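You operate a simulated robot arm through the tools that you are given. There is no shell and no other tool.

The job below is to be done with a simulated two-armed robot. You get a single attempt, and the scene is never put back.

## Task
Wind 0.5 m of wire on to the green bobbin.
Fine: the winder stays locked while the bobbin goes on; zero the counter and push the guide in before you wind; lock it again at the end.

It is judged by the outcome, as a careful person would: the job done as asked, and still so three seconds after it is handed in. It fails if anything else is knocked over, pushed out of place, dropped, spilled or broken.

## Robot
Two 6-joint arms with fingered hands on one trunk that stands fixed in place. Base frame: the origin is at the foot of the trunk, x ahead of it, y to its left, z up; the work surface is at about z = 800. Readings come in mm, degrees, newtons and seconds.
The left shoulder is at [50, 170, 1052], the right one opposite. With the tool pointing down near the work surface each hand reaches from about 500 to 780 mm from the base axis, measured 20 degrees to its own side. Payload 3.5 kg a hand.
The tool frame of a hand sits at the grasp point between the pads (the TCP): z along the fingers, y along the line on which they close. The tips reach 26 mm beyond it. The gripper opens to 132 mm; its body begins 73 mm behind the TCP. The gripper is a hand of 3 fingers: y runs from the thumb to the fingers, the wrist lies at [0, 0, -234] in the tool frame, and closing takes about 1.5 s.
Orientation is told as [roll, pitch, yaw] about the base's x, y, z axes, in that order, counted from this pose: with the fingers straight down and closing along the base's y, the tool's x points along the base's -x, its y along +y and its z along -z.

## Interface
- The arms move only by the tool nudge_tool. It takes "left_increments", "right_increments" or both (then of equal length, played together; a hand with none holds still); each is a list of rows, each a list of 3 entries, a list of its own where there are three numbers: the shift along the tool's x, y, z in mm, then the turn, a rotation vector about the tool's x, y, z in degrees, then the gripper command, from -1 (fully open) to 1 (shut), values between in proportion. In form: [[[x, y, z], [wx, wy, wz], fingers], ...]. A call has 1 to 20 rows; each row is the pose to reach, as a shift and turn from the pose commanded when the call began, along the tool's axes at that moment. A row lasts 0.2 s, in which the tool goes at most 50 mm and 8.6 degrees; a call with a longer step from one row to the next is refused whole, and so is a gripper value outside its range. A pose out of reach is approached as far as the arm can. The call stops where the force on the tool passes 90 N (or 10 N more than at its start, if that is more) or the arm is blocked; 0.2 s more then pass. The fingers move at their own pace (about 153 mm/s each) and stop on an object; they squeeze with about 24 N. The grip force told is the motor's: it shows also when the fingers shut on nothing. Time passes only in rows, and 0.2 s behind the last, so rows that repeat a pose let the fingers close. It gives the time, the measured TCP pose, the force on the tool (base axes), the opening and the grip force at its end, in the units of the frame above (readings bear some noise), with the torque about the TCP (base axes, N m) and any sound that the robot's microphone picked up.
- Cameras (640 x 400 px; columns grow to the right, rows downward): "scene" is now at [44.2, -0.8, 1650]; the picture's right is [-0.00, -1.00, 0.00], its down [-0.67, 0.00, -0.75] and it looks along [0.75, -0.00, -0.67] (base axes); focal length 375 px, centre (320, 200). "left" rides on the left gripper at [-62, 3, -92] in its tool frame; the picture's right is [-0.05, -1.00, 0.00], its down [0.83, -0.04, -0.56] and it looks along [0.55, -0.03, 0.83] (tool axes); focal length 230 px, centre (320, 200). "right" rides on the right gripper at [62, 3, -92] in its tool frame; the picture's right is [-0.05, 1.00, 0.00], its down [-0.83, -0.04, -0.56] and it looks along [-0.55, -0.03, 0.83] (tool axes); focal length 230 px, centre (320, 200). There is no depth. A picture from a camera that has moved, and an enlarged one, comes with that camera's place and axes in the base frame and with its lens.
- capture(camera): a new picture of that camera. The clock stands still meanwhile.
- raise_lower(by): slides the trunk up (or, below 0, down) by that many mm; the arms and the scene camera ride with it, the base frame stays. It gives what a move gives, with no picture.
- set_grasp(shape, hand): the hand has 3 fingers and takes this shape, open, in about a second: jaw (thumb against the fingers, like two jaws); tri (thumb and two fingers); tip (a fingertip pinch); poke (one finger out to press); point (the index stretched); flat (the hand flat); cup (the hand cupped); fist (a fist). The gripper value then closes the fingers along that shape, each until it touches; the sizes above hold for jaw. It gives what a move gives, with no picture.
- head_to(pan, tilt): turns the head with the scene camera to pan (to the left, within 86 degrees either way) and tilt (down, from -29 to 69), counted from straight ahead of the robot. It gives what a move gives.
- enlarge(camera, box): a new picture of the part [left, top, right, bottom] of that camera's present view, enlarged. The clock stands still meanwhile.
- hand_in(): hands the job in; it is judged then, once.

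Places have to be worked out from the pictures, the camera data and where the tool is seen. Open the grippers and draw the arms clear of the work before you hand the job in, unless the task says otherwise.

The tools are called after "Request:" as a command line: name --argument value ..., lists and objects as JSON in quotes. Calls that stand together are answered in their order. nudge_tool: Moves the arms, as the interface text tells. Its arguments: {"type":"object","properties":{"left_increments":{"type":"array","items":{"type":"array"}},"right_increments":{"type":"array","items":{"type":"array"}}},"required":[]} The other tools are called the same way: raise_lower (by) moves the trunk up or down; set_grasp (shape, hand) gives the hand a shape; head_to (pan, tilt) turns the head that bears the scene camera; capture (camera) takes a picture; enlarge (camera, box) takes an enlarged picture of a part of a camera's view; hand_in () hands the job in.

At the start:

```text
time_s: 0.0
left_ee_pos: [643.5, 231.7, 1106.3]
left_tool_rot: [0.0, -0.1, 0.0]
left_wrist_force: [0.2, 0.4, 0.2]
left_wrist_torque: [0.0, -0.01, 0.0]
left_finger_gap: 132.1
left_grasp_force: 0.1
left_shape: jaw
right_ee_pos: [506.7, -222.4, 1166.8]
right_tool_rot: [0.0, -0.1, 0.1]
right_wrist_force: [0.6, 0.3, 0.1]
right_wrist_torque: [0.0, -0.03, -0.03]
right_finger_gap: 132.0
right_grasp_force: 0.0
right_shape: jaw
trunk travel left (down, up): [-668.0, 42.0]
head pan, tilt (commanded): [-0.2, 41.7]
```

scene: 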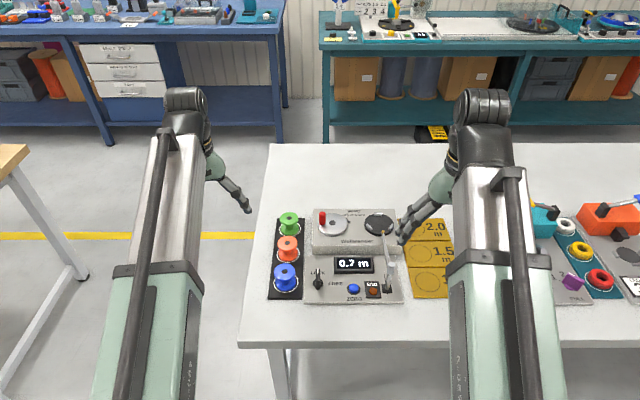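
right: 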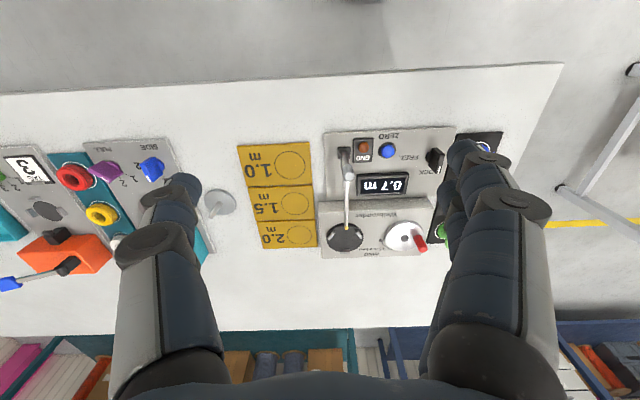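
left: 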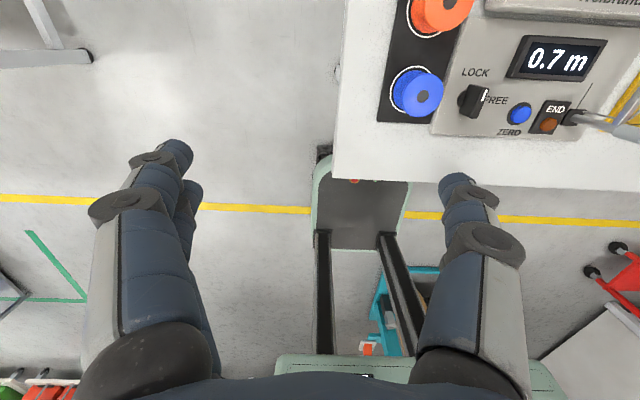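

The scene shows the winder with a bobbin rack at left, a crank, a spool seat, a counter reading 0.7 m, a lock switch, a zero button and a guide. I'll enlarge the scene to see the details.

Request:
enlarge --camera "scene" --box '[260, 195, 460, 320]'

Request:
enlarge --camera "right" --box '[230, 110, 550, 310]'

Request:
enlarge --camera "left" --box '[340, 0, 640, 190]'

```text
3.20 times, centred on (360, 258) of scene
camera zoom: at [44.2, -0.8, 1650.0], right [0.0, -1.0, 0.0], down [-0.67, 0.0, -0.75], along [0.75, 0.0, -0.67], focal length 1199 px, centre (192, 16)
```

zoom: 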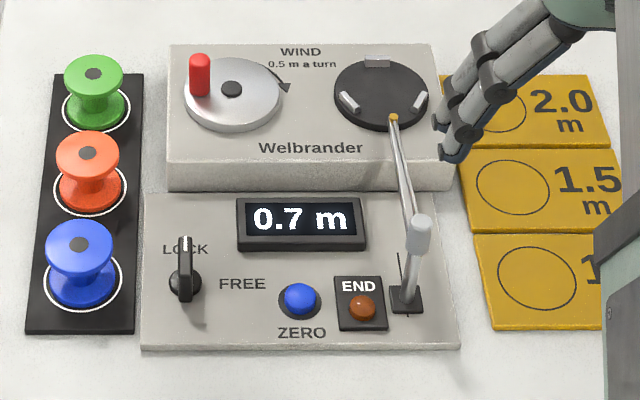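

```text
2.00 times, centred on (390, 210) of right
camera zoom: at [447.1, -220.6, 1257.5], right [0.05, 1.0, 0.0], down [0.83, -0.04, 0.56], along [0.56, -0.03, -0.83], focal length 460 px, centre (180, 180)
```

zoom: 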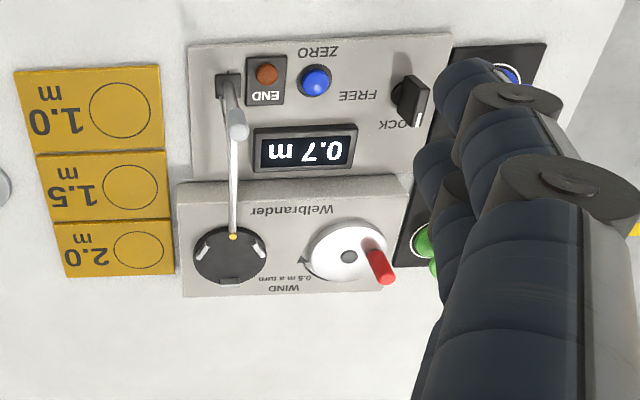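

```text
2.11 times, centred on (490, 95) of left
camera zoom: at [705.6, 236.1, 1198.1], right [0.05, -1.0, 0.0], down [-0.83, -0.04, 0.56], along [-0.55, -0.03, -0.83], focal length 484 px, centre (-38, 421)
```

zoom: 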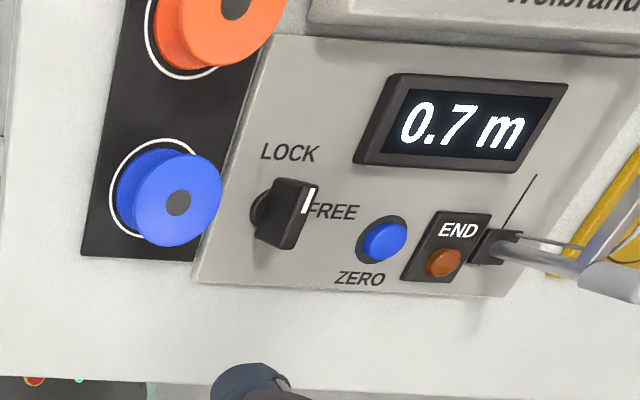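

I have a rough layout: the rack is at left, the crank near (834,-38), the seat near (831,-177) and the zero button near (630,-91,815). I'll zoom in further on the guide, seat, crank and lock knob before moving.

Request:
enlarge --camera "right" --box '[310, 125, 410, 188]'

Request:
enlarge --camera "right" --box '[310, 180, 450, 268]'

Request:
enlarge --camera "scene" --box '[305, 205, 405, 268]'

Request:
enlarge --camera "scene" --box '[300, 250, 410, 310]'

Request:
enlarge --camera "scene" --box '[262, 200, 332, 244]'

```text
6.35 times, centred on (360, 156) of right
camera zoom: at [447.1, -220.6, 1257.5], right [0.05, 1.0, 0.0], down [0.83, -0.04, 0.56], along [0.56, -0.03, -0.83], focal length 1461 px, centre (66, 476)
```

zoom: 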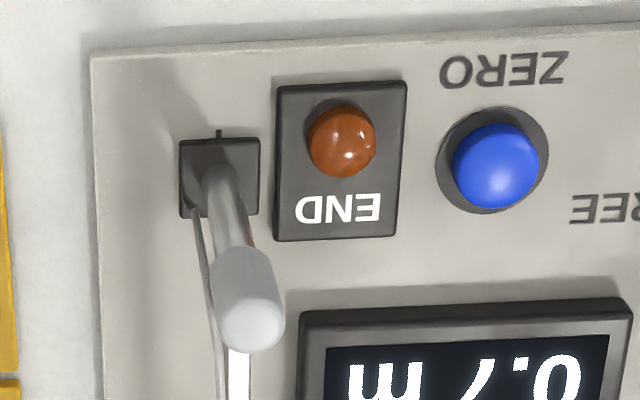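

```text
4.55 times, centred on (380, 224) of right
camera zoom: at [447.1, -220.6, 1257.5], right [0.05, 1.0, 0.0], down [0.83, -0.04, 0.56], along [0.56, -0.03, -0.83], focal length 1046 px, centre (47, 91)
```

zoom: 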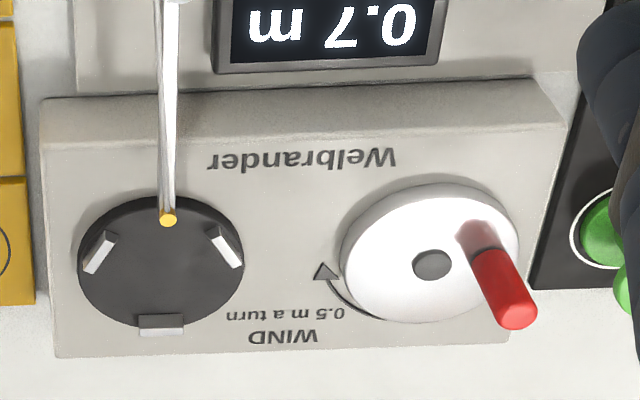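

```text
6.35 times, centred on (355, 236) of scene
camera zoom: at [44.2, -0.8, 1650.0], right [0.0, -1.0, 0.0], down [-0.67, 0.0, -0.75], along [0.75, 0.0, -0.67], focal length 2379 px, centre (98, -32)
```

zoom: 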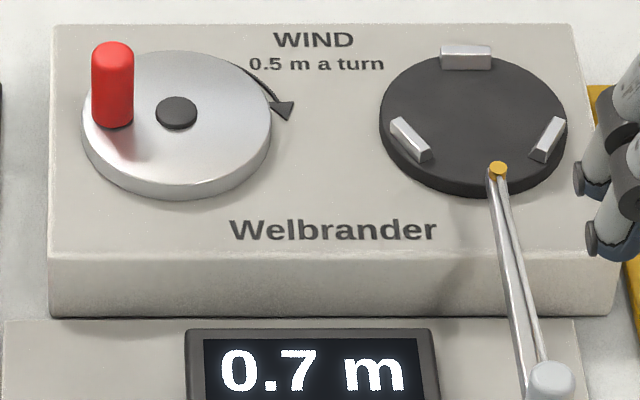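

```text
5.82 times, centred on (355, 280) of scene
camera zoom: at [44.2, -0.8, 1650.0], right [0.0, -1.0, 0.0], down [-0.67, 0.0, -0.75], along [0.75, 0.0, -0.67], focal length 2180 px, centre (116, -266)
```

zoom: 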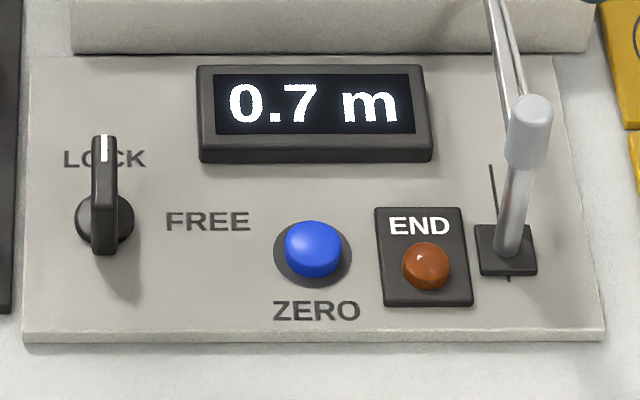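

```text
9.09 times, centred on (297, 222) of scene
camera zoom: at [44.2, -0.8, 1650.0], right [0.0, -1.0, 0.0], down [-0.67, 0.0, -0.75], along [0.75, 0.0, -0.67], focal length 3406 px, centre (529, 0)
```

zoom: 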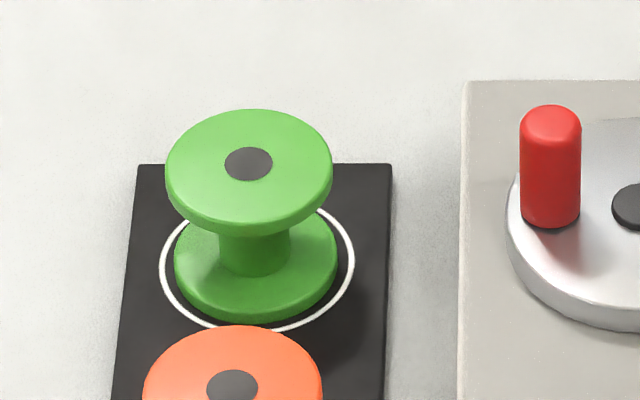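

The guide post stands at about (632,-179) with its knob at z≈900, and its eye is near (778,-179,876), in front of the seat at about (835,-178). The lock knob at (646,5) points to LOCK, and the green bobbin is at about (857,93) with its top at z≈853. I'll tilt the right hand 50° forward and yaw it 30° towards the bobbin, staying high, and move the left arm aside.

Request:
nudge_tool --right_increments '[[[-26, 27, 10], [-1.45, -5.42, -3.12], -1], [[-52, 54, 19], [-2.91, -10.85, -6.23], -1], [[-78, 81, 29], [-4.36, -16.27, -9.35], -1], [[-104, 108, 39], [-5.81, -21.69, -12.47], -1], [[-129, 134, 48], [-7.27, -27.12, -15.58], -1], [[-155, 161, 58], [-8.72, -32.54, -18.7], -1], [[-181, 188, 68], [-10.17, -37.96, -21.82], -1], [[-207, 215, 77], [-11.63, -43.39, -24.93], -1], [[-233, 242, 87], [-13.08, -48.81, -28.05], -1]]' --left_increments '[[[11, 13, 0], [0, 0, 0], -1], [[22, 27, 0], [0, 0, 0], -1], [[33, 40, 0], [0, 0, 0], -1], [[44, 53, 0], [0, 0, 0], -1], [[56, 67, 0], [0, 0, 0], -1], [[67, 80, 0], [0, 0, 0], -1], [[78, 93, 0], [0, 0, 0], -1], [[89, 107, 0], [0, 0, 0], -1], [[100, 120, 0], [0, 0, 0], -1]]'

Request:
capture --camera "right"

Request:
capture --camera "scene"

```text
time_s: 2.0
left_ee_pos: [542.0, 351.9, 1103.8]
left_tool_rot: [-0.1, 0.0, 0.0]
left_wrist_force: [-0.2, 0.3, -0.7]
left_wrist_torque: [-0.03, 0.02, 0.02]
left_finger_gap: 132.2
left_grasp_force: 0.0
left_shape: jaw
right_ee_pos: [741.5, 20.0, 1078.5]
right_tool_rot: [-0.2, -50.2, 30.2]
right_wrist_force: [0.1, -0.1, 0.2]
right_wrist_torque: [0.02, 0.01, -0.01]
right_finger_gap: 131.8
right_grasp_force: 0.1
right_shape: jaw
trunk travel left (down, up): [-668.0, 42.0]
head pan, tilt (commanded): [-0.2, 41.7]
```

```text
taken
camera right: at [646.3, -33.1, 1090.6], right [-0.47, 0.88, 0.04], down [0.11, 0.02, 0.99], along [0.87, 0.47, -0.11], focal length 230 px, centre (320, 200)
```

right: 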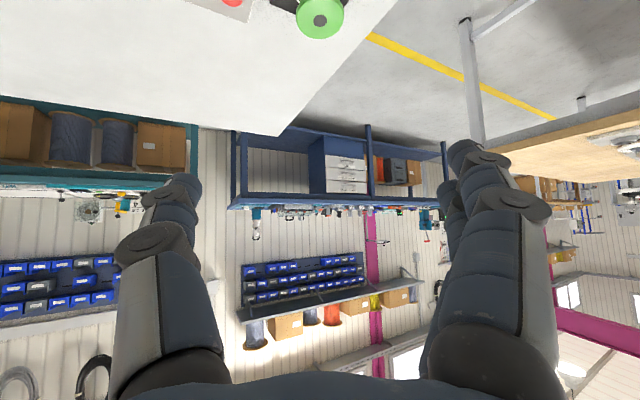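

```text
taken
camera scene: at [44.3, -0.4, 1650.0], right [0.0, -1.0, 0.0], down [-0.67, 0.0, -0.75], along [0.75, 0.0, -0.67], focal length 375 px, centre (320, 200)
```

scene: 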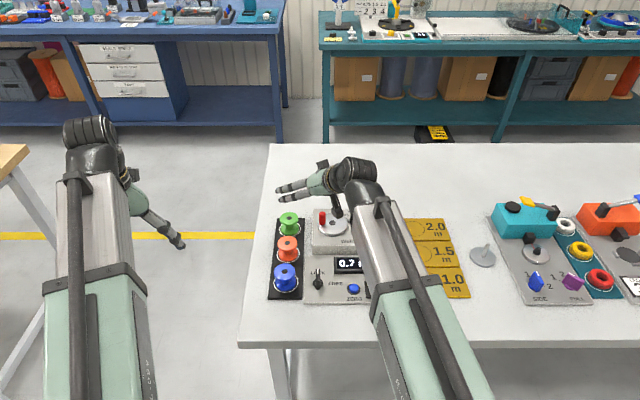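

The pose convention is confirmed. I'll cut the yaw to 10° so the thumb clears the crank handle, go above the green bobbin at z≈960, and half-close the hand to about 82 mm.

Request:
nudge_tool --right_increments '[[[0.6, 1.1, 36], [3.06, 0, 2.57], -0.25], [[1.2, 2.2, 72], [6.13, 0, 5.14], -0.25], [[1.8, 3.3, 108], [9.19, 0, 7.72], -0.25], [[2.4, 4.4, 145], [12.26, 0, 10.29], -0.25], [[3, 5.5, 181], [15.32, 0, 12.86], -0.25], [[3, 5.5, 181], [15.32, 0, 12.86], -0.25]]'

Request:
capture --camera "right"

Request:
enlarge --camera "scene" --box '[250, 150, 410, 250]'

```text
time_s: 3.4
left_ee_pos: [540.7, 351.2, 1105.9]
left_tool_rot: [0.1, -0.1, 0.0]
left_wrist_force: [-1.1, 0.0, 0.2]
left_wrist_torque: [-0.03, 0.0, 0.01]
left_finger_gap: 131.9
left_grasp_force: 0.1
left_shape: jaw
right_ee_pos: [856.2, 95.3, 959.0]
right_tool_rot: [0.0, -50.1, 10.1]
right_wrist_force: [-0.6, 0.6, -0.1]
right_wrist_torque: [-0.02, -0.01, 0.03]
right_finger_gap: 82.9
right_grasp_force: 0.0
right_shape: jaw
trunk travel left (down, up): [-668.0, 42.0]
head pan, tilt (commanded): [-0.2, 41.7]
```

```text
taken
camera right: at [748.9, 77.2, 970.4], right [-0.14, 0.99, 0.04], down [0.11, -0.02, 0.99], along [0.98, 0.14, -0.11], focal length 230 px, centre (320, 200)
```

right: 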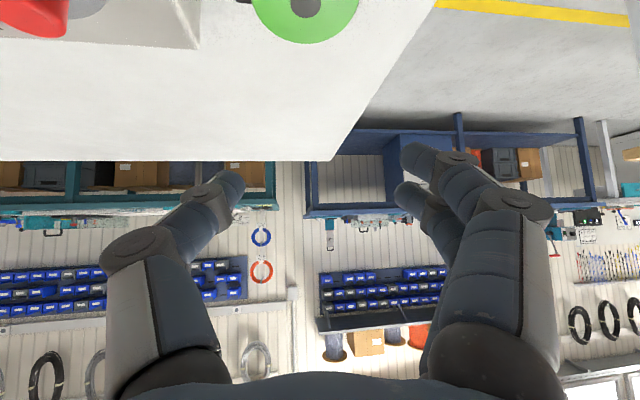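

```text
4.00 times, centred on (330, 200) of scene
camera zoom: at [43.8, -1.0, 1650.0], right [0.0, -1.0, 0.0], down [-0.66, 0.0, -0.75], along [0.75, 0.0, -0.66], focal length 1499 px, centre (280, 200)
```

zoom: 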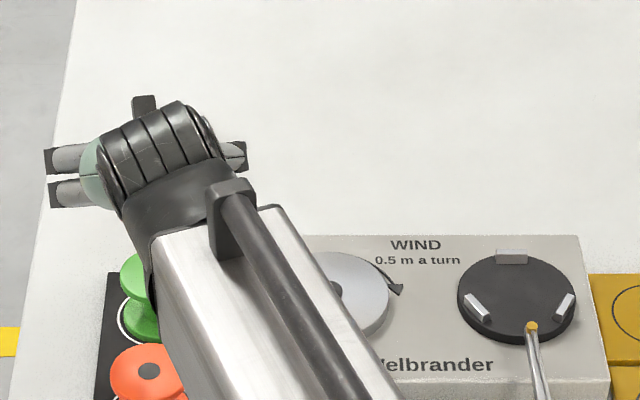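

Reach is fine. From the wrist camera the bobbin axis comes out near (858,90). I'll descend vertically 60 mm, shift y by -3, and check the alignment.

Request:
nudge_tool --right_increments '[[[11.5, -0.8, 9.7], [0, 0, 0], -0.25], [[23, -1.6, 19.3], [0, 0, 0], -0.25], [[34.5, -2.4, 29], [0, 0, 0], -0.25], [[46, -3, 38.6], [0, 0, 0], -0.25]]'

Request:
capture --camera "right"

Request:
enlarge --camera "scene" --box '[250, 170, 370, 245]'

```text
time_s: 4.4
left_ee_pos: [541.5, 350.9, 1103.7]
left_tool_rot: [-0.1, -0.1, 0.0]
left_wrist_force: [-0.2, 0.2, -0.1]
left_wrist_torque: [0.01, -0.02, 0.01]
left_finger_gap: 132.1
left_grasp_force: 0.0
left_shape: jaw
right_ee_pos: [855.8, 91.6, 901.7]
right_tool_rot: [0.0, -50.1, 10.1]
right_wrist_force: [-0.6, -0.3, 0.2]
right_wrist_torque: [-0.02, -0.06, 0.03]
right_finger_gap: 82.9
right_grasp_force: 0.0
right_shape: jaw
trunk travel left (down, up): [-668.0, 42.0]
head pan, tilt (commanded): [-0.2, 41.7]
```

```text
taken
camera right: at [749.3, 74.4, 912.3], right [-0.14, 0.99, 0.04], down [0.11, -0.02, 0.99], along [0.98, 0.14, -0.11], focal length 230 px, centre (320, 200)
```

right: 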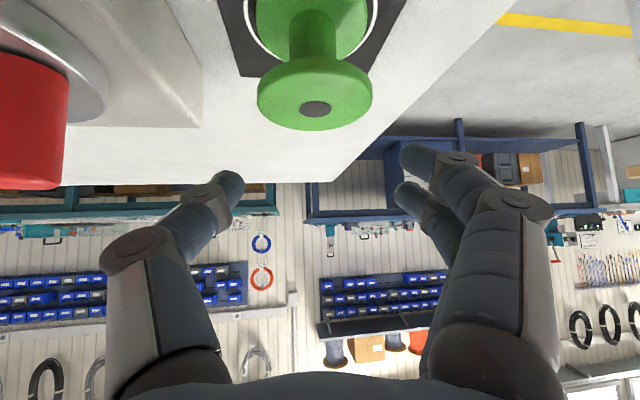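

```text
5.33 times, centred on (310, 208) of scene
camera zoom: at [44.3, -0.7, 1650.0], right [0.0, -1.0, 0.0], down [-0.67, 0.0, -0.75], along [0.75, 0.0, -0.67], focal length 1998 px, centre (373, 160)
```

zoom: 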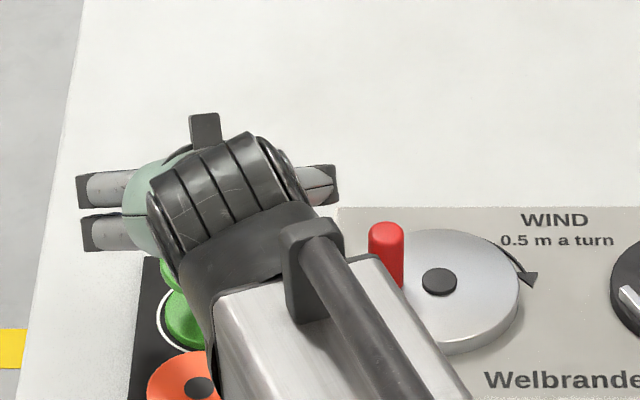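

The knuckle of the thumb would pass only a few mm from the crank handle at this yaw. I'll turn back to 30° yaw here, above the handle, and narrow the opening to about 73 mm before going down.

Request:
nudge_tool --right_increments '[[[0, 0, 0], [-5.1, 0, -4.29], -0.1], [[0, 0, 0], [-10.2, 0, -8.57], -0.1], [[0, 0, 0], [-15.32, 0, -12.86], -0.1], [[0, 0, 0], [-15.32, 0, -12.86], -0.1]]'

Request:
capture --camera "right"

Request:
enlarge --camera "scene" --box '[250, 170, 370, 245]'

```text
time_s: 5.4
left_ee_pos: [541.4, 351.7, 1104.1]
left_tool_rot: [0.0, 0.0, 0.0]
left_wrist_force: [-0.5, -0.4, 0.1]
left_wrist_torque: [0.0, 0.02, -0.02]
left_finger_gap: 132.1
left_grasp_force: 0.0
left_shape: jaw
right_ee_pos: [856.1, 90.1, 900.2]
right_tool_rot: [-0.1, -50.1, 30.2]
right_wrist_force: [-0.1, 0.2, -0.2]
right_wrist_torque: [0.01, 0.02, -0.01]
right_finger_gap: 73.2
right_grasp_force: 0.0
right_shape: jaw
trunk travel left (down, up): [-668.0, 42.0]
head pan, tilt (commanded): [-0.2, 41.7]
```

```text
taken
camera right: at [761.2, 37.1, 912.6], right [-0.47, 0.88, 0.04], down [0.11, 0.02, 0.99], along [0.87, 0.47, -0.11], focal length 230 px, centre (320, 200)
```

right: 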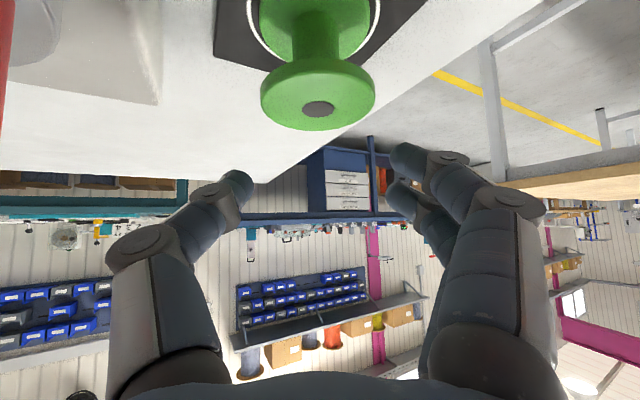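

```text
5.33 times, centred on (310, 208) of scene
camera zoom: at [44.1, -0.6, 1650.0], right [0.0, -1.0, 0.0], down [-0.67, 0.0, -0.75], along [0.75, 0.0, -0.67], focal length 1998 px, centre (373, 160)
```

zoom: 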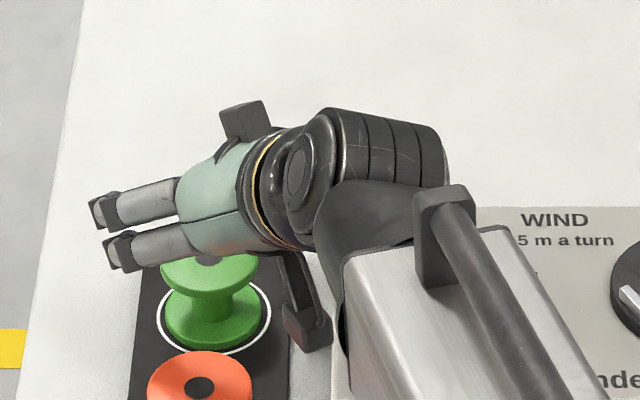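

Clearance to the handle is now good and the bobbin is centred between thumb and fingers, with its axis near (860,91). I'll descend 50 mm vertically with a small forward correction.

Request:
nudge_tool --right_increments '[[[7.2, -0.3, 6.9], [0, 0, 0], -0.1], [[14.5, -0.5, 13.8], [0, 0, 0], -0.1], [[21.7, -0.8, 20.8], [0, 0, 0], -0.1], [[29, -1, 27.7], [0, 0, 0], -0.1], [[36.2, -1.3, 34.6], [0, 0, 0], -0.1]]'

Request:
capture --camera "right"

Request:
enlarge --camera "scene" --box '[250, 170, 370, 245]'

```text
time_s: 6.6
left_ee_pos: [542.2, 350.9, 1104.5]
left_tool_rot: [-0.1, 0.1, 0.0]
left_wrist_force: [-0.7, -0.4, -0.8]
left_wrist_torque: [-0.01, -0.04, 0.01]
left_finger_gap: 131.8
left_grasp_force: 0.0
left_shape: jaw
right_ee_pos: [855.4, 89.5, 851.5]
right_tool_rot: [-0.2, -50.1, 30.2]
right_wrist_force: [-0.6, 0.7, 0.1]
right_wrist_torque: [-0.02, 0.02, -0.01]
right_finger_gap: 73.1
right_grasp_force: 0.1
right_shape: jaw
right hand out of reach, approached as far as the arm can: row 5
trunk travel left (down, up): [-668.0, 42.0]
head pan, tilt (commanded): [-0.2, 41.7]
```

```text
taken
camera right: at [760.3, 36.7, 862.8], right [-0.47, 0.88, 0.04], down [0.11, 0.02, 0.99], along [0.87, 0.47, -0.11], focal length 230 px, centre (320, 200)
```

right: 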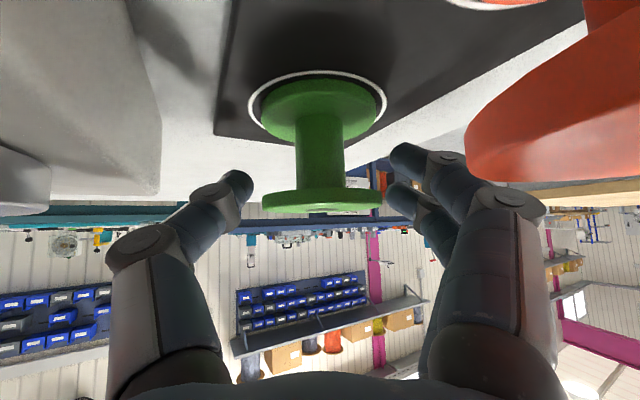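

```text
5.33 times, centred on (310, 208) of scene
camera zoom: at [44.2, -0.7, 1650.0], right [0.0, -1.0, 0.0], down [-0.67, 0.0, -0.75], along [0.75, 0.0, -0.67], focal length 1998 px, centre (373, 160)
```

zoom: 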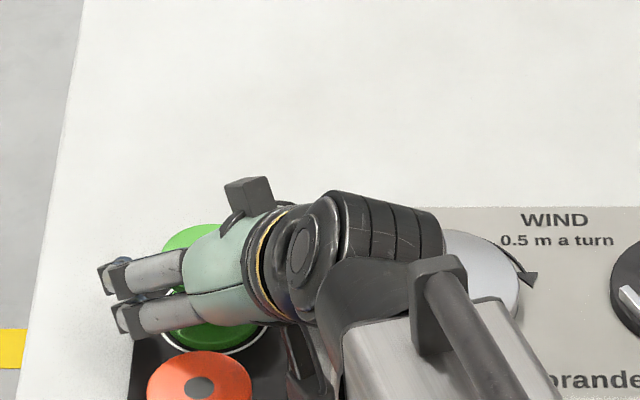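

The top flange sits at image centre, so it is level with the grasp point and centred between thumb and fingers. I'll close the hand on it.

Request:
nudge_tool --right_increments '[[[0, 0, -1], [0, 0, 0], 0.1], [[0, 0, -1], [0, 0, 0], 0.2], [[0, 0, -1], [0, 0, 0], 0.4], [[0, 0, -1], [0, 0, 0], 0.7], [[0, 0, -1], [0, 0, 0], 1], [[0, 0, -1], [0, 0, 0], 1], [[0, 0, -1], [0, 0, 0], 1], [[0, 0, -1], [0, 0, 0], 1]]'

Request:
capture --camera "right"

Request:
enlarge --camera "scene" --box '[250, 170, 370, 245]'

```text
time_s: 8.4
left_ee_pos: [541.4, 351.1, 1105.7]
left_tool_rot: [0.1, -0.1, 0.1]
left_wrist_force: [-0.3, 0.3, -0.2]
left_wrist_torque: [-0.05, -0.04, -0.02]
left_finger_gap: 132.0
left_grasp_force: 0.0
left_shape: jaw
right_ee_pos: [855.2, 89.5, 851.6]
right_tool_rot: [0.0, -50.2, 30.2]
right_wrist_force: [-0.1, 0.4, -1.7]
right_wrist_torque: [0.04, -0.03, 0.01]
right_finger_gap: 0.0
right_grasp_force: 24.2
right_shape: jaw
trunk travel left (down, up): [-668.0, 42.0]
head pan, tilt (commanded): [-0.2, 41.7]
```

```text
taken
camera right: at [760.1, 35.8, 863.4], right [-0.47, 0.88, 0.04], down [0.11, 0.02, 0.99], along [0.87, 0.47, -0.11], focal length 230 px, centre (320, 200)
```

right: 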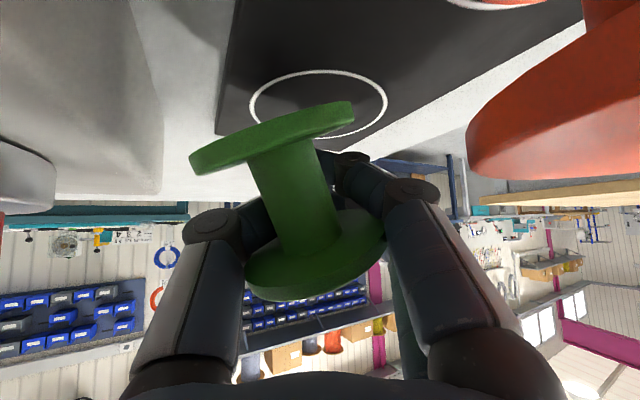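

```text
5.33 times, centred on (310, 208) of scene
camera zoom: at [44.2, -0.7, 1650.0], right [0.0, -1.0, 0.0], down [-0.67, 0.0, -0.75], along [0.75, 0.0, -0.67], focal length 1998 px, centre (373, 160)
```

zoom: 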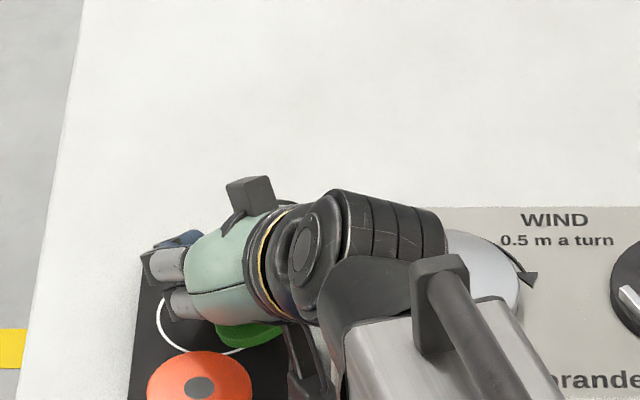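

The rim slipped: the fingers shut fully (gap 0) and squeezed the bobbin back towards the palm, where it now hangs tilted inside the hand (wrist fz is about -1.7 N). Two tilted fingers on a disc rim twist it, so I want to see what the "tip" and "tri" shapes look like on the idle left hand before recovering.

Request:
set_grasp --shape "tip" --hand "left"

Request:
capture --camera "left"

Request:
enlarge --camera "right" --box '[160, 60, 480, 320]'

```text
time_s: 9.3
left_ee_pos: [541.2, 351.4, 1104.5]
left_tool_rot: [-0.1, 0.1, -0.1]
left_wrist_force: [-0.2, -1.0, 0.1]
left_wrist_torque: [-0.01, -0.01, 0.0]
left_finger_gap: 131.8
left_grasp_force: 0.1
left_shape: tip
right_ee_pos: [856.9, 89.6, 851.7]
right_tool_rot: [-0.1, -50.1, 30.2]
right_wrist_force: [-0.4, 0.4, -0.4]
right_wrist_torque: [0.02, -0.03, 0.0]
right_finger_gap: 0.0
right_grasp_force: 24.1
right_shape: jaw
trunk travel left (down, up): [-668.0, 42.0]
head pan, tilt (commanded): [-0.2, 41.7]
```

```text
taken
camera left: at [604.8, 356.0, 1197.2], right [0.05, -1.0, 0.0], down [-0.83, -0.04, 0.56], along [-0.55, -0.03, -0.83], focal length 230 px, centre (320, 200)
```

left: 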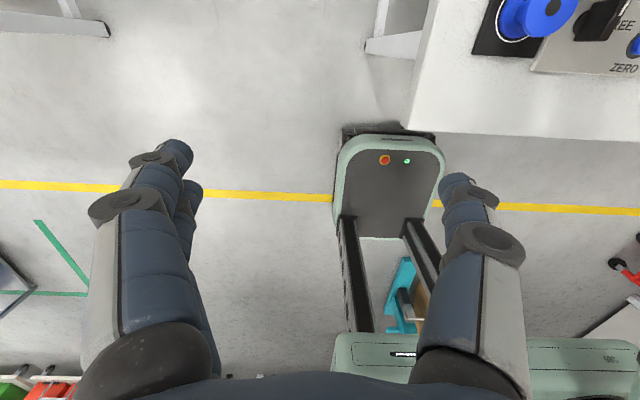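

```text
1.54 times, centred on (320, 190) of right
camera zoom: at [760.1, 35.9, 863.4], right [-0.47, 0.88, 0.04], down [0.11, 0.02, 0.99], along [0.87, 0.47, -0.11], focal length 354 px, centre (320, 215)
```

zoom: 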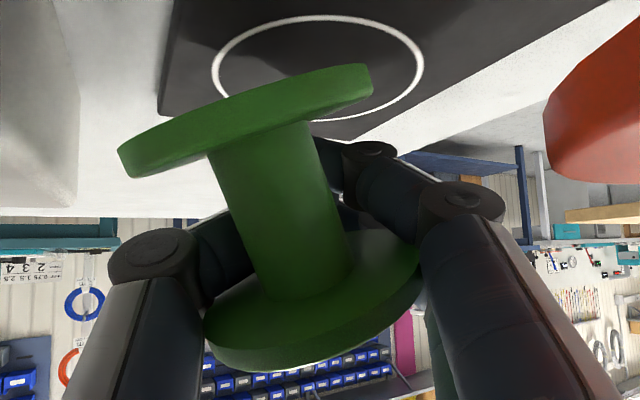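

The bobbin is caged: the fingers have closed round its core under the top flange, with the bottom flange at about z≈833, off the rack. While it stays there, I'll check how the left hand closes in the "tip" shape.

Request:
nudge_tool --left_increments '[[[0, 0, 0], [0, 0, 0], 0.14], [[0, 0, 0], [0, 0, 0], 0.14], [[0, 0, 0], [0, 0, 0], 0.14]]'

Request:
capture --camera "left"

Request:
set_grasp --shape "tri" --hand "left"

Request:
capture --camera "left"

Request:
nudge_tool --left_increments '[[[0, 0, 0], [0, 0, 0], 0.14], [[0, 0, 0], [0, 0, 0], 0.14], [[0, 0, 0], [0, 0, 0], 0.14]]'

Request:
capture --camera "left"

```text
time_s: 10.1
left_ee_pos: [540.9, 351.0, 1104.2]
left_tool_rot: [0.0, -0.1, 0.0]
left_wrist_force: [-0.3, 0.1, 0.1]
left_wrist_torque: [-0.01, -0.01, 0.01]
left_finger_gap: 57.4
left_grasp_force: 0.1
left_shape: tip
right_ee_pos: [854.9, 90.2, 851.3]
right_tool_rot: [-0.1, -50.0, 30.1]
right_wrist_force: [0.6, 0.6, 0.0]
right_wrist_torque: [0.03, -0.02, -0.01]
right_finger_gap: 0.0
right_grasp_force: 23.9
right_shape: jaw
trunk travel left (down, up): [-668.0, 42.0]
head pan, tilt (commanded): [-0.2, 41.7]
```

```text
taken
camera left: at [604.8, 356.0, 1197.2], right [0.05, -1.0, 0.0], down [-0.83, -0.04, 0.56], along [-0.55, -0.03, -0.83], focal length 230 px, centre (320, 200)
```

left: 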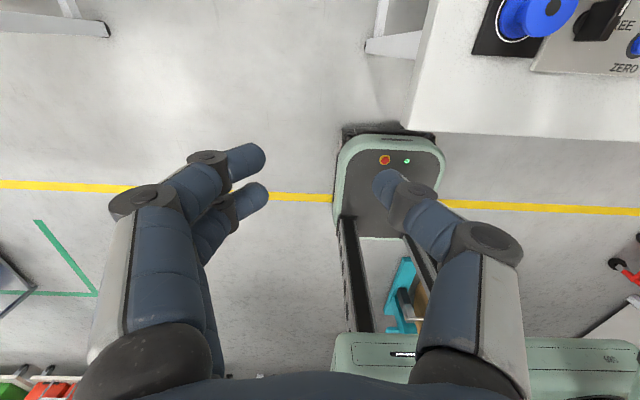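

```text
time_s: 11.0
left_ee_pos: [542.3, 351.4, 1104.6]
left_tool_rot: [0.1, 0.0, 0.0]
left_wrist_force: [-0.5, 0.0, 0.1]
left_wrist_torque: [0.01, 0.0, 0.02]
left_finger_gap: 132.0
left_grasp_force: 0.1
left_shape: tri
right_ee_pos: [854.8, 89.0, 852.0]
right_tool_rot: [-0.1, -50.1, 30.2]
right_wrist_force: [0.5, 0.5, -0.2]
right_wrist_torque: [0.0, 0.02, -0.01]
right_finger_gap: 0.0
right_grasp_force: 24.0
right_shape: jaw
trunk travel left (down, up): [-668.0, 42.0]
head pan, tilt (commanded): [-0.2, 41.7]
```

```text
taken
camera left: at [604.8, 356.0, 1197.2], right [0.05, -1.0, 0.0], down [-0.83, -0.04, 0.56], along [-0.55, -0.03, -0.83], focal length 230 px, centre (320, 200)
```

left: 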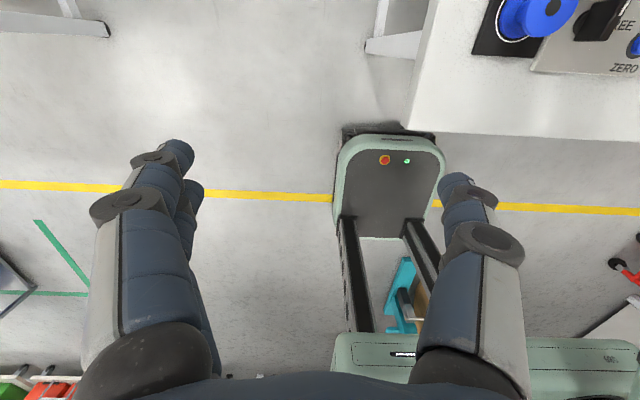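

```text
time_s: 11.8
left_ee_pos: [542.0, 350.7, 1104.9]
left_tool_rot: [0.0, 0.1, 0.1]
left_wrist_force: [-0.2, 0.1, 0.0]
left_wrist_torque: [0.01, 0.0, 0.03]
left_finger_gap: 57.3
left_grasp_force: 0.0
left_shape: tri
right_ee_pos: [855.0, 88.8, 851.5]
right_tool_rot: [-0.1, -50.1, 30.2]
right_wrist_force: [-0.3, 0.2, -0.1]
right_wrist_torque: [-0.01, -0.02, 0.0]
right_finger_gap: 0.1
right_grasp_force: 24.2
right_shape: jaw
trunk travel left (down, up): [-668.0, 42.0]
head pan, tilt (commanded): [-0.2, 41.7]
```

```text
taken
camera left: at [604.8, 356.0, 1197.2], right [0.05, -1.0, 0.0], down [-0.83, -0.04, 0.56], along [-0.55, -0.03, -0.83], focal length 230 px, centre (320, 200)
```

left: 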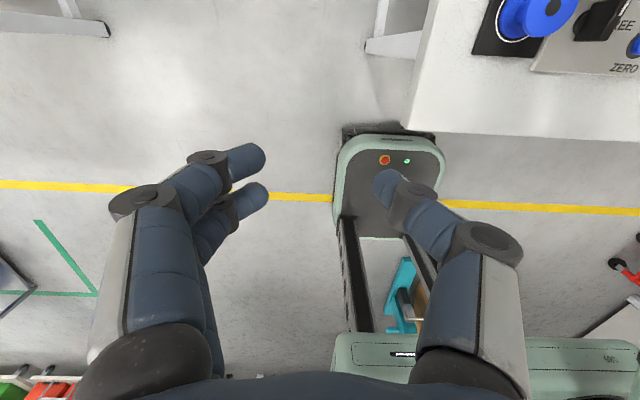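

The "tip" and "tri" shapes close the same way: the fingertips curl inward, so a rim held at the grasp point gets drawn into the hand. I'll lower the caged bobbin about 8 mm and open very slowly so it settles upright on the rack, then regrasp deeper.

Request:
nudge_tool --right_increments '[[[3, 0, 0], [0, 0, 0], 1], [[6, 0, 0], [0, 0, 0], 1], [[9, 0, 0], [0, 0, 0], 1], [[9, 0, 0], [0, 0, 0], 0.95], [[9, 0, 0], [0, 0, 0], 0.9], [[9, 0, 0], [0, 0, 0], 0.85], [[9, 0, 0], [0, 0, 0], 0.8], [[9, 0, 0], [0, 0, 0], 0.75], [[9, 0, 0], [0, 0, 0], 0.7]]'

Request:
capture --camera "right"

```text
time_s: 13.8
left_ee_pos: [541.7, 351.2, 1104.2]
left_tool_rot: [0.0, 0.0, -0.1]
left_wrist_force: [0.1, -0.1, 0.4]
left_wrist_torque: [0.02, 0.0, 0.01]
left_finger_gap: 57.5
left_grasp_force: 0.1
left_shape: tri
right_ee_pos: [849.3, 85.0, 846.7]
right_tool_rot: [-0.1, -50.1, 30.2]
right_wrist_force: [0.6, -0.2, 0.7]
right_wrist_torque: [0.02, 0.01, 0.0]
right_finger_gap: 19.4
right_grasp_force: 0.1
right_shape: jaw
trunk travel left (down, up): [-668.0, 42.0]
head pan, tilt (commanded): [-0.2, 41.7]
```

```text
taken
camera right: at [755.3, 32.3, 857.2], right [-0.47, 0.88, 0.04], down [0.11, 0.02, 0.99], along [0.87, 0.47, -0.11], focal length 230 px, centre (320, 200)
```

right: 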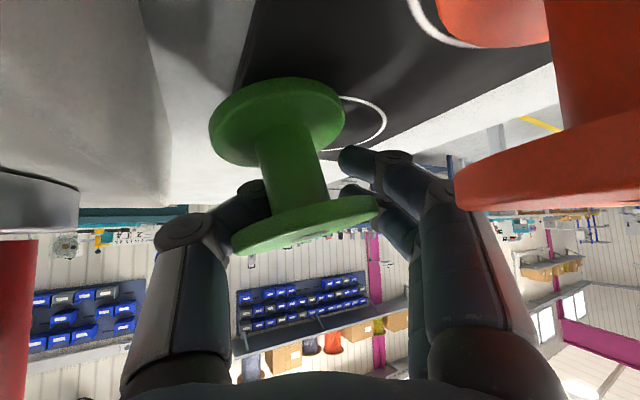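

The bobbin is sliding down: its bottom flange is now near z≈812 and it still leans about 15° on the fingers. I'll keep opening slowly.

Request:
nudge_tool --right_increments '[[[0, 0, 0], [0, 0, 0], 0.65], [[0, 0, 0], [0, 0, 0], 0.6], [[0, 0, 0], [0, 0, 0], 0.55], [[0, 0, 0], [0, 0, 0], 0.5], [[0, 0, 0], [0, 0, 0], 0.45], [[0, 0, 0], [0, 0, 0], 0.4]]'

Request:
capture --camera "right"

Request:
enlarge --camera "scene" --box '[250, 170, 370, 245]'

```text
time_s: 15.2
left_ee_pos: [541.6, 351.8, 1104.5]
left_tool_rot: [0.1, 0.0, 0.0]
left_wrist_force: [-0.2, 0.5, -0.3]
left_wrist_torque: [0.03, -0.03, 0.03]
left_finger_gap: 57.2
left_grasp_force: 0.0
left_shape: tri
right_ee_pos: [851.2, 85.5, 846.3]
right_tool_rot: [0.0, -50.1, 30.3]
right_wrist_force: [0.1, -0.3, 0.0]
right_wrist_torque: [-0.02, 0.04, 0.01]
right_finger_gap: 39.3
right_grasp_force: 0.1
right_shape: jaw
trunk travel left (down, up): [-668.0, 42.0]
head pan, tilt (commanded): [-0.2, 41.7]
```

```text
taken
camera right: at [755.3, 32.3, 857.2], right [-0.47, 0.88, 0.04], down [0.11, 0.02, 0.99], along [0.87, 0.47, -0.11], focal length 230 px, centre (320, 200)
```

right: 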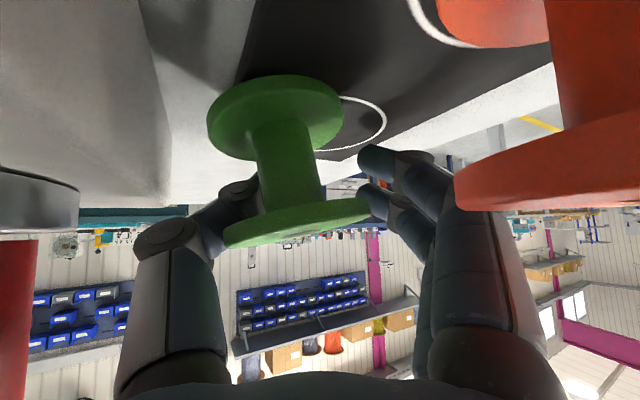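

```text
5.33 times, centred on (310, 208) of scene
camera zoom: at [44.2, -0.7, 1650.0], right [0.0, -1.0, 0.0], down [-0.67, 0.0, -0.75], along [0.75, 0.0, -0.67], focal length 1998 px, centre (373, 160)
```

zoom: 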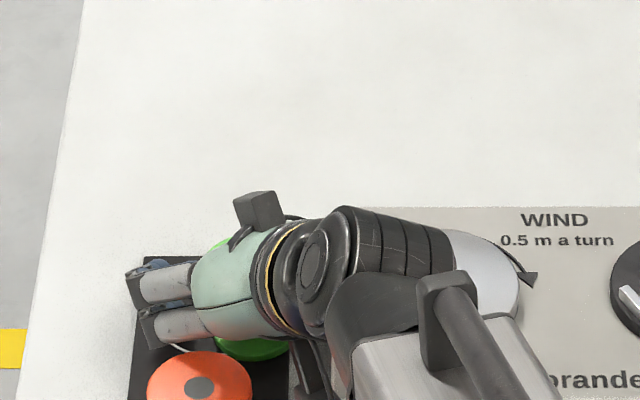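

The bobbin now leans only slightly, with its top flange resting on the thumb link and its base on the rack near (845,61). I'll continue opening slowly.

Request:
nudge_tool --right_increments '[[[0, 0, 0], [0, 0, 0], 0.36], [[0, 0, 0], [0, 0, 0], 0.32], [[0, 0, 0], [0, 0, 0], 0.28], [[0, 0, 0], [0, 0, 0], 0.24], [[0, 0, 0], [0, 0, 0], 0.2], [[0, 0, 0], [0, 0, 0], 0.16], [[0, 0, 0], [0, 0, 0], 0.12], [[0, 0, 0], [0, 0, 0], 0.08]]'

Request:
capture --camera "right"

```text
time_s: 17.0
left_ee_pos: [541.4, 351.3, 1103.5]
left_tool_rot: [0.0, 0.0, 0.0]
left_wrist_force: [0.8, -0.1, 0.4]
left_wrist_torque: [-0.01, -0.02, 0.02]
left_finger_gap: 57.6
left_grasp_force: 0.0
left_shape: tri
right_ee_pos: [849.7, 86.5, 845.6]
right_tool_rot: [0.0, -50.1, 30.2]
right_wrist_force: [0.2, 1.1, -0.1]
right_wrist_torque: [0.04, 0.01, 0.02]
right_finger_gap: 60.4
right_grasp_force: 0.1
right_shape: jaw
trunk travel left (down, up): [-668.0, 42.0]
head pan, tilt (commanded): [-0.2, 41.7]
```

```text
taken
camera right: at [755.3, 32.3, 857.2], right [-0.47, 0.88, 0.04], down [0.11, 0.02, 0.99], along [0.87, 0.47, -0.11], focal length 230 px, centre (320, 200)
```

right: 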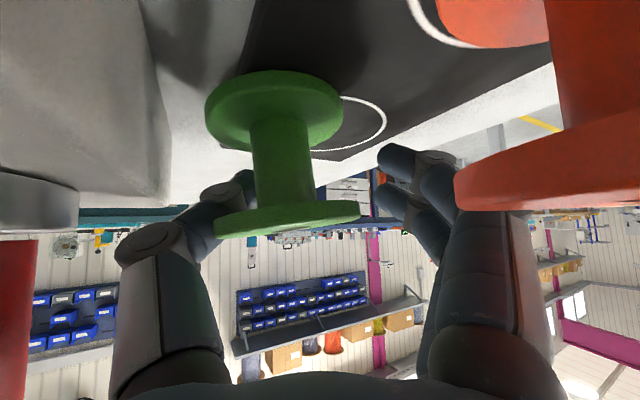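

It is almost upright now. I'll keep opening until the bobbin stands free.

Request:
nudge_tool --right_increments '[[[0, 0, 0], [0, 0, 0], 0.04], [[0, 0, 0], [0, 0, 0], 0.0], [[0, 0, 0], [0, 0, 0], -0.04], [[0, 0, 0], [0, 0, 0], -0.08], [[0, 0, 0], [0, 0, 0], -0.12], [[0, 0, 0], [0, 0, 0], -0.16], [[0, 0, 0], [0, 0, 0], -0.2], [[0, 0, 0], [0, 0, 0], -0.2]]'

Request:
capture --camera "right"

```text
time_s: 18.8
left_ee_pos: [541.4, 350.9, 1105.5]
left_tool_rot: [-0.1, 0.1, 0.0]
left_wrist_force: [-0.9, -1.2, 0.1]
left_wrist_torque: [-0.02, 0.02, -0.02]
left_finger_gap: 57.5
left_grasp_force: 0.1
left_shape: tri
right_ee_pos: [850.0, 85.7, 845.4]
right_tool_rot: [-0.1, -50.2, 30.2]
right_wrist_force: [0.8, 0.6, -0.2]
right_wrist_torque: [0.02, -0.04, 0.0]
right_finger_gap: 78.6
right_grasp_force: 0.0
right_shape: jaw
trunk travel left (down, up): [-668.0, 42.0]
head pan, tilt (commanded): [-0.2, 41.7]
```

```text
taken
camera right: at [755.3, 32.3, 857.2], right [-0.47, 0.88, 0.04], down [0.11, 0.02, 0.99], along [0.87, 0.47, -0.11], focal length 230 px, centre (320, 200)
```

right: 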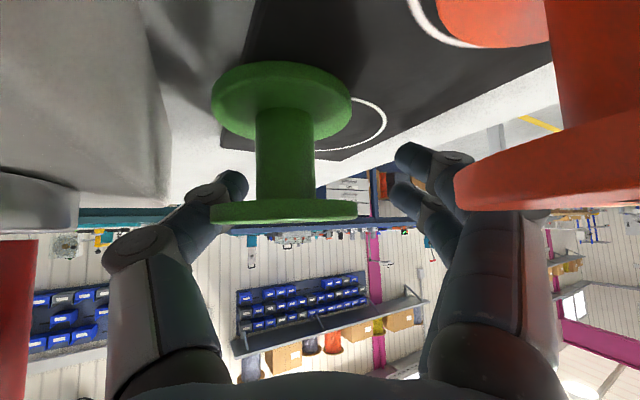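

The bobbin stands upright again at about (843,62), and I now see that the parallel pads lie between the grasp point and the tips (tool z 0 to 26). The rim should sit about 13 mm beyond the TCP, with less tilt. I'll open wide and lift the right hand straight up, clear of it.

Request:
nudge_tool --right_increments '[[[0, 0, 0], [0, 0, 0], -0.4], [[0, 0, 0], [0, 0, 0], -0.6], [[0, 0, 0], [0, 0, 0], -0.8], [[0, 0, 0], [0, 0, 0], -0.8], [[-8, 0, -6.5], [0, 0, 0], -0.8], [[-23, 0, -19], [0, 0, 0], -0.8], [[-46, 0, -38.6], [0, 0, 0], -0.8], [[-69, 0, -58], [0, 0, 0], -0.8], [[-92, 0, -77], [0, 0, 0], -0.8]]'

Request:
capture --camera "right"

Request:
capture --camera "scene"

```text
time_s: 20.8
left_ee_pos: [541.7, 351.3, 1104.3]
left_tool_rot: [0.0, 0.1, 0.1]
left_wrist_force: [-0.6, -0.6, 0.4]
left_wrist_torque: [0.02, 0.03, -0.01]
left_finger_gap: 57.2
left_grasp_force: 0.1
left_shape: tri
right_ee_pos: [852.2, 84.3, 966.1]
right_tool_rot: [-0.2, -50.0, 30.2]
right_wrist_force: [0.1, 0.0, -0.4]
right_wrist_torque: [-0.01, -0.01, 0.02]
right_finger_gap: 118.8
right_grasp_force: 0.2
right_shape: jaw
trunk travel left (down, up): [-668.0, 42.0]
head pan, tilt (commanded): [-0.2, 41.7]
```

```text
taken
camera right: at [756.7, 30.9, 978.2], right [-0.47, 0.88, 0.04], down [0.11, 0.02, 0.99], along [0.87, 0.47, -0.11], focal length 230 px, centre (320, 200)
```

right: 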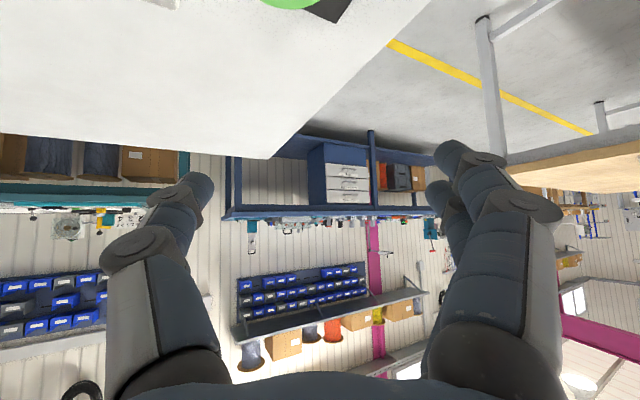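

```text
taken
camera scene: at [43.9, -0.8, 1650.0], right [0.0, -1.0, 0.0], down [-0.67, 0.0, -0.75], along [0.75, 0.0, -0.67], focal length 375 px, centre (320, 200)
```

scene: 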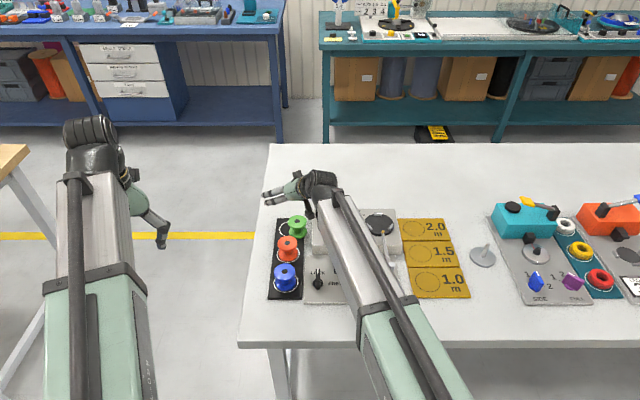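

The bobbin stands upright, confirmed in the scene view. I'll take the right arm away to the right so that the left arm, which can reach here with only 35° of tilt and clear of the handle, can pick it.

Request:
nudge_tool --right_increments '[[[16, -23, -34], [0, 0, 0], -1], [[31, -46, -68], [0, 0, 0], -1], [[47, -69, -103], [0, 0, 0], -1], [[63, -92, -137], [0, 0, 0], -1], [[78, -114, -171], [0, 0, 0], -1], [[94, -137, -205], [0, 0, 0], -1], [[110, -160, -239], [0, 0, 0], -1], [[126, -183, -274], [0, 0, 0], -1], [[141, -206, -308], [0, 0, 0], -1], [[157, -229, -342], [0, 0, 0], -1]]'

Request:
enlarge --camera "scene" --box '[262, 200, 332, 244]'

Request:
capture --camera "scene"

```text
time_s: 23.0
left_ee_pos: [540.5, 352.1, 1106.9]
left_tool_rot: [-0.1, 0.1, 0.2]
left_wrist_force: [0.5, 0.9, 0.2]
left_wrist_torque: [0.05, -0.02, -0.03]
left_finger_gap: 57.5
left_grasp_force: 0.0
left_shape: tri
right_ee_pos: [650.3, -295.0, 1065.4]
right_tool_rot: [-0.1, -50.1, 30.1]
right_wrist_force: [-0.3, 0.5, -0.3]
right_wrist_torque: [-0.02, 0.01, 0.0]
right_finger_gap: 132.1
right_grasp_force: 0.0
right_shape: jaw
trunk travel left (down, up): [-668.0, 42.0]
head pan, tilt (commanded): [-0.2, 41.7]
```

```text
9.09 times, centred on (297, 222) of scene
camera zoom: at [43.9, -1.2, 1650.0], right [0.0, -1.0, 0.0], down [-0.67, 0.0, -0.75], along [0.75, 0.0, -0.67], focal length 3406 px, centre (529, 0)
```

zoom: 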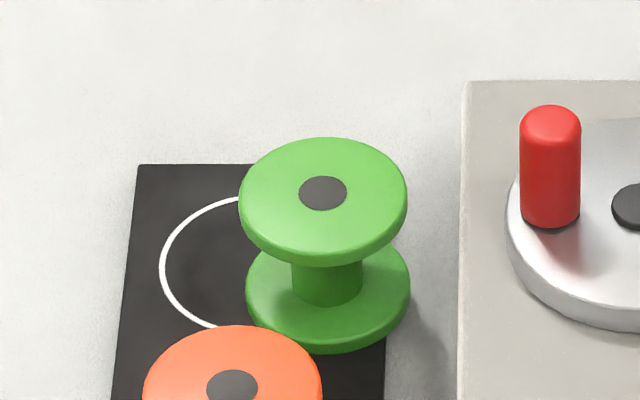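

```text
taken
camera scene: at [43.9, -1.2, 1650.0], right [0.0, -1.0, 0.0], down [-0.67, 0.0, -0.75], along [0.75, 0.0, -0.67], focal length 375 px, centre (320, 200)
```

scene: 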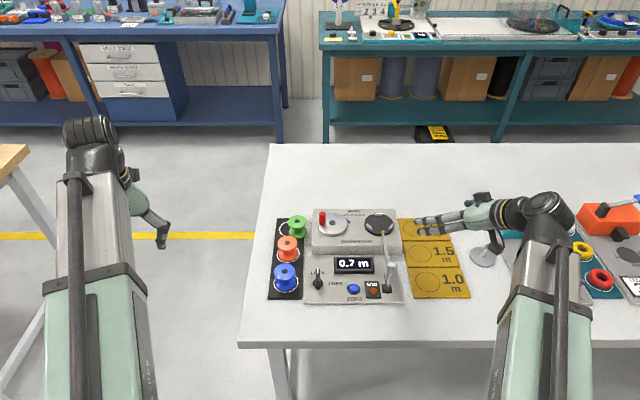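

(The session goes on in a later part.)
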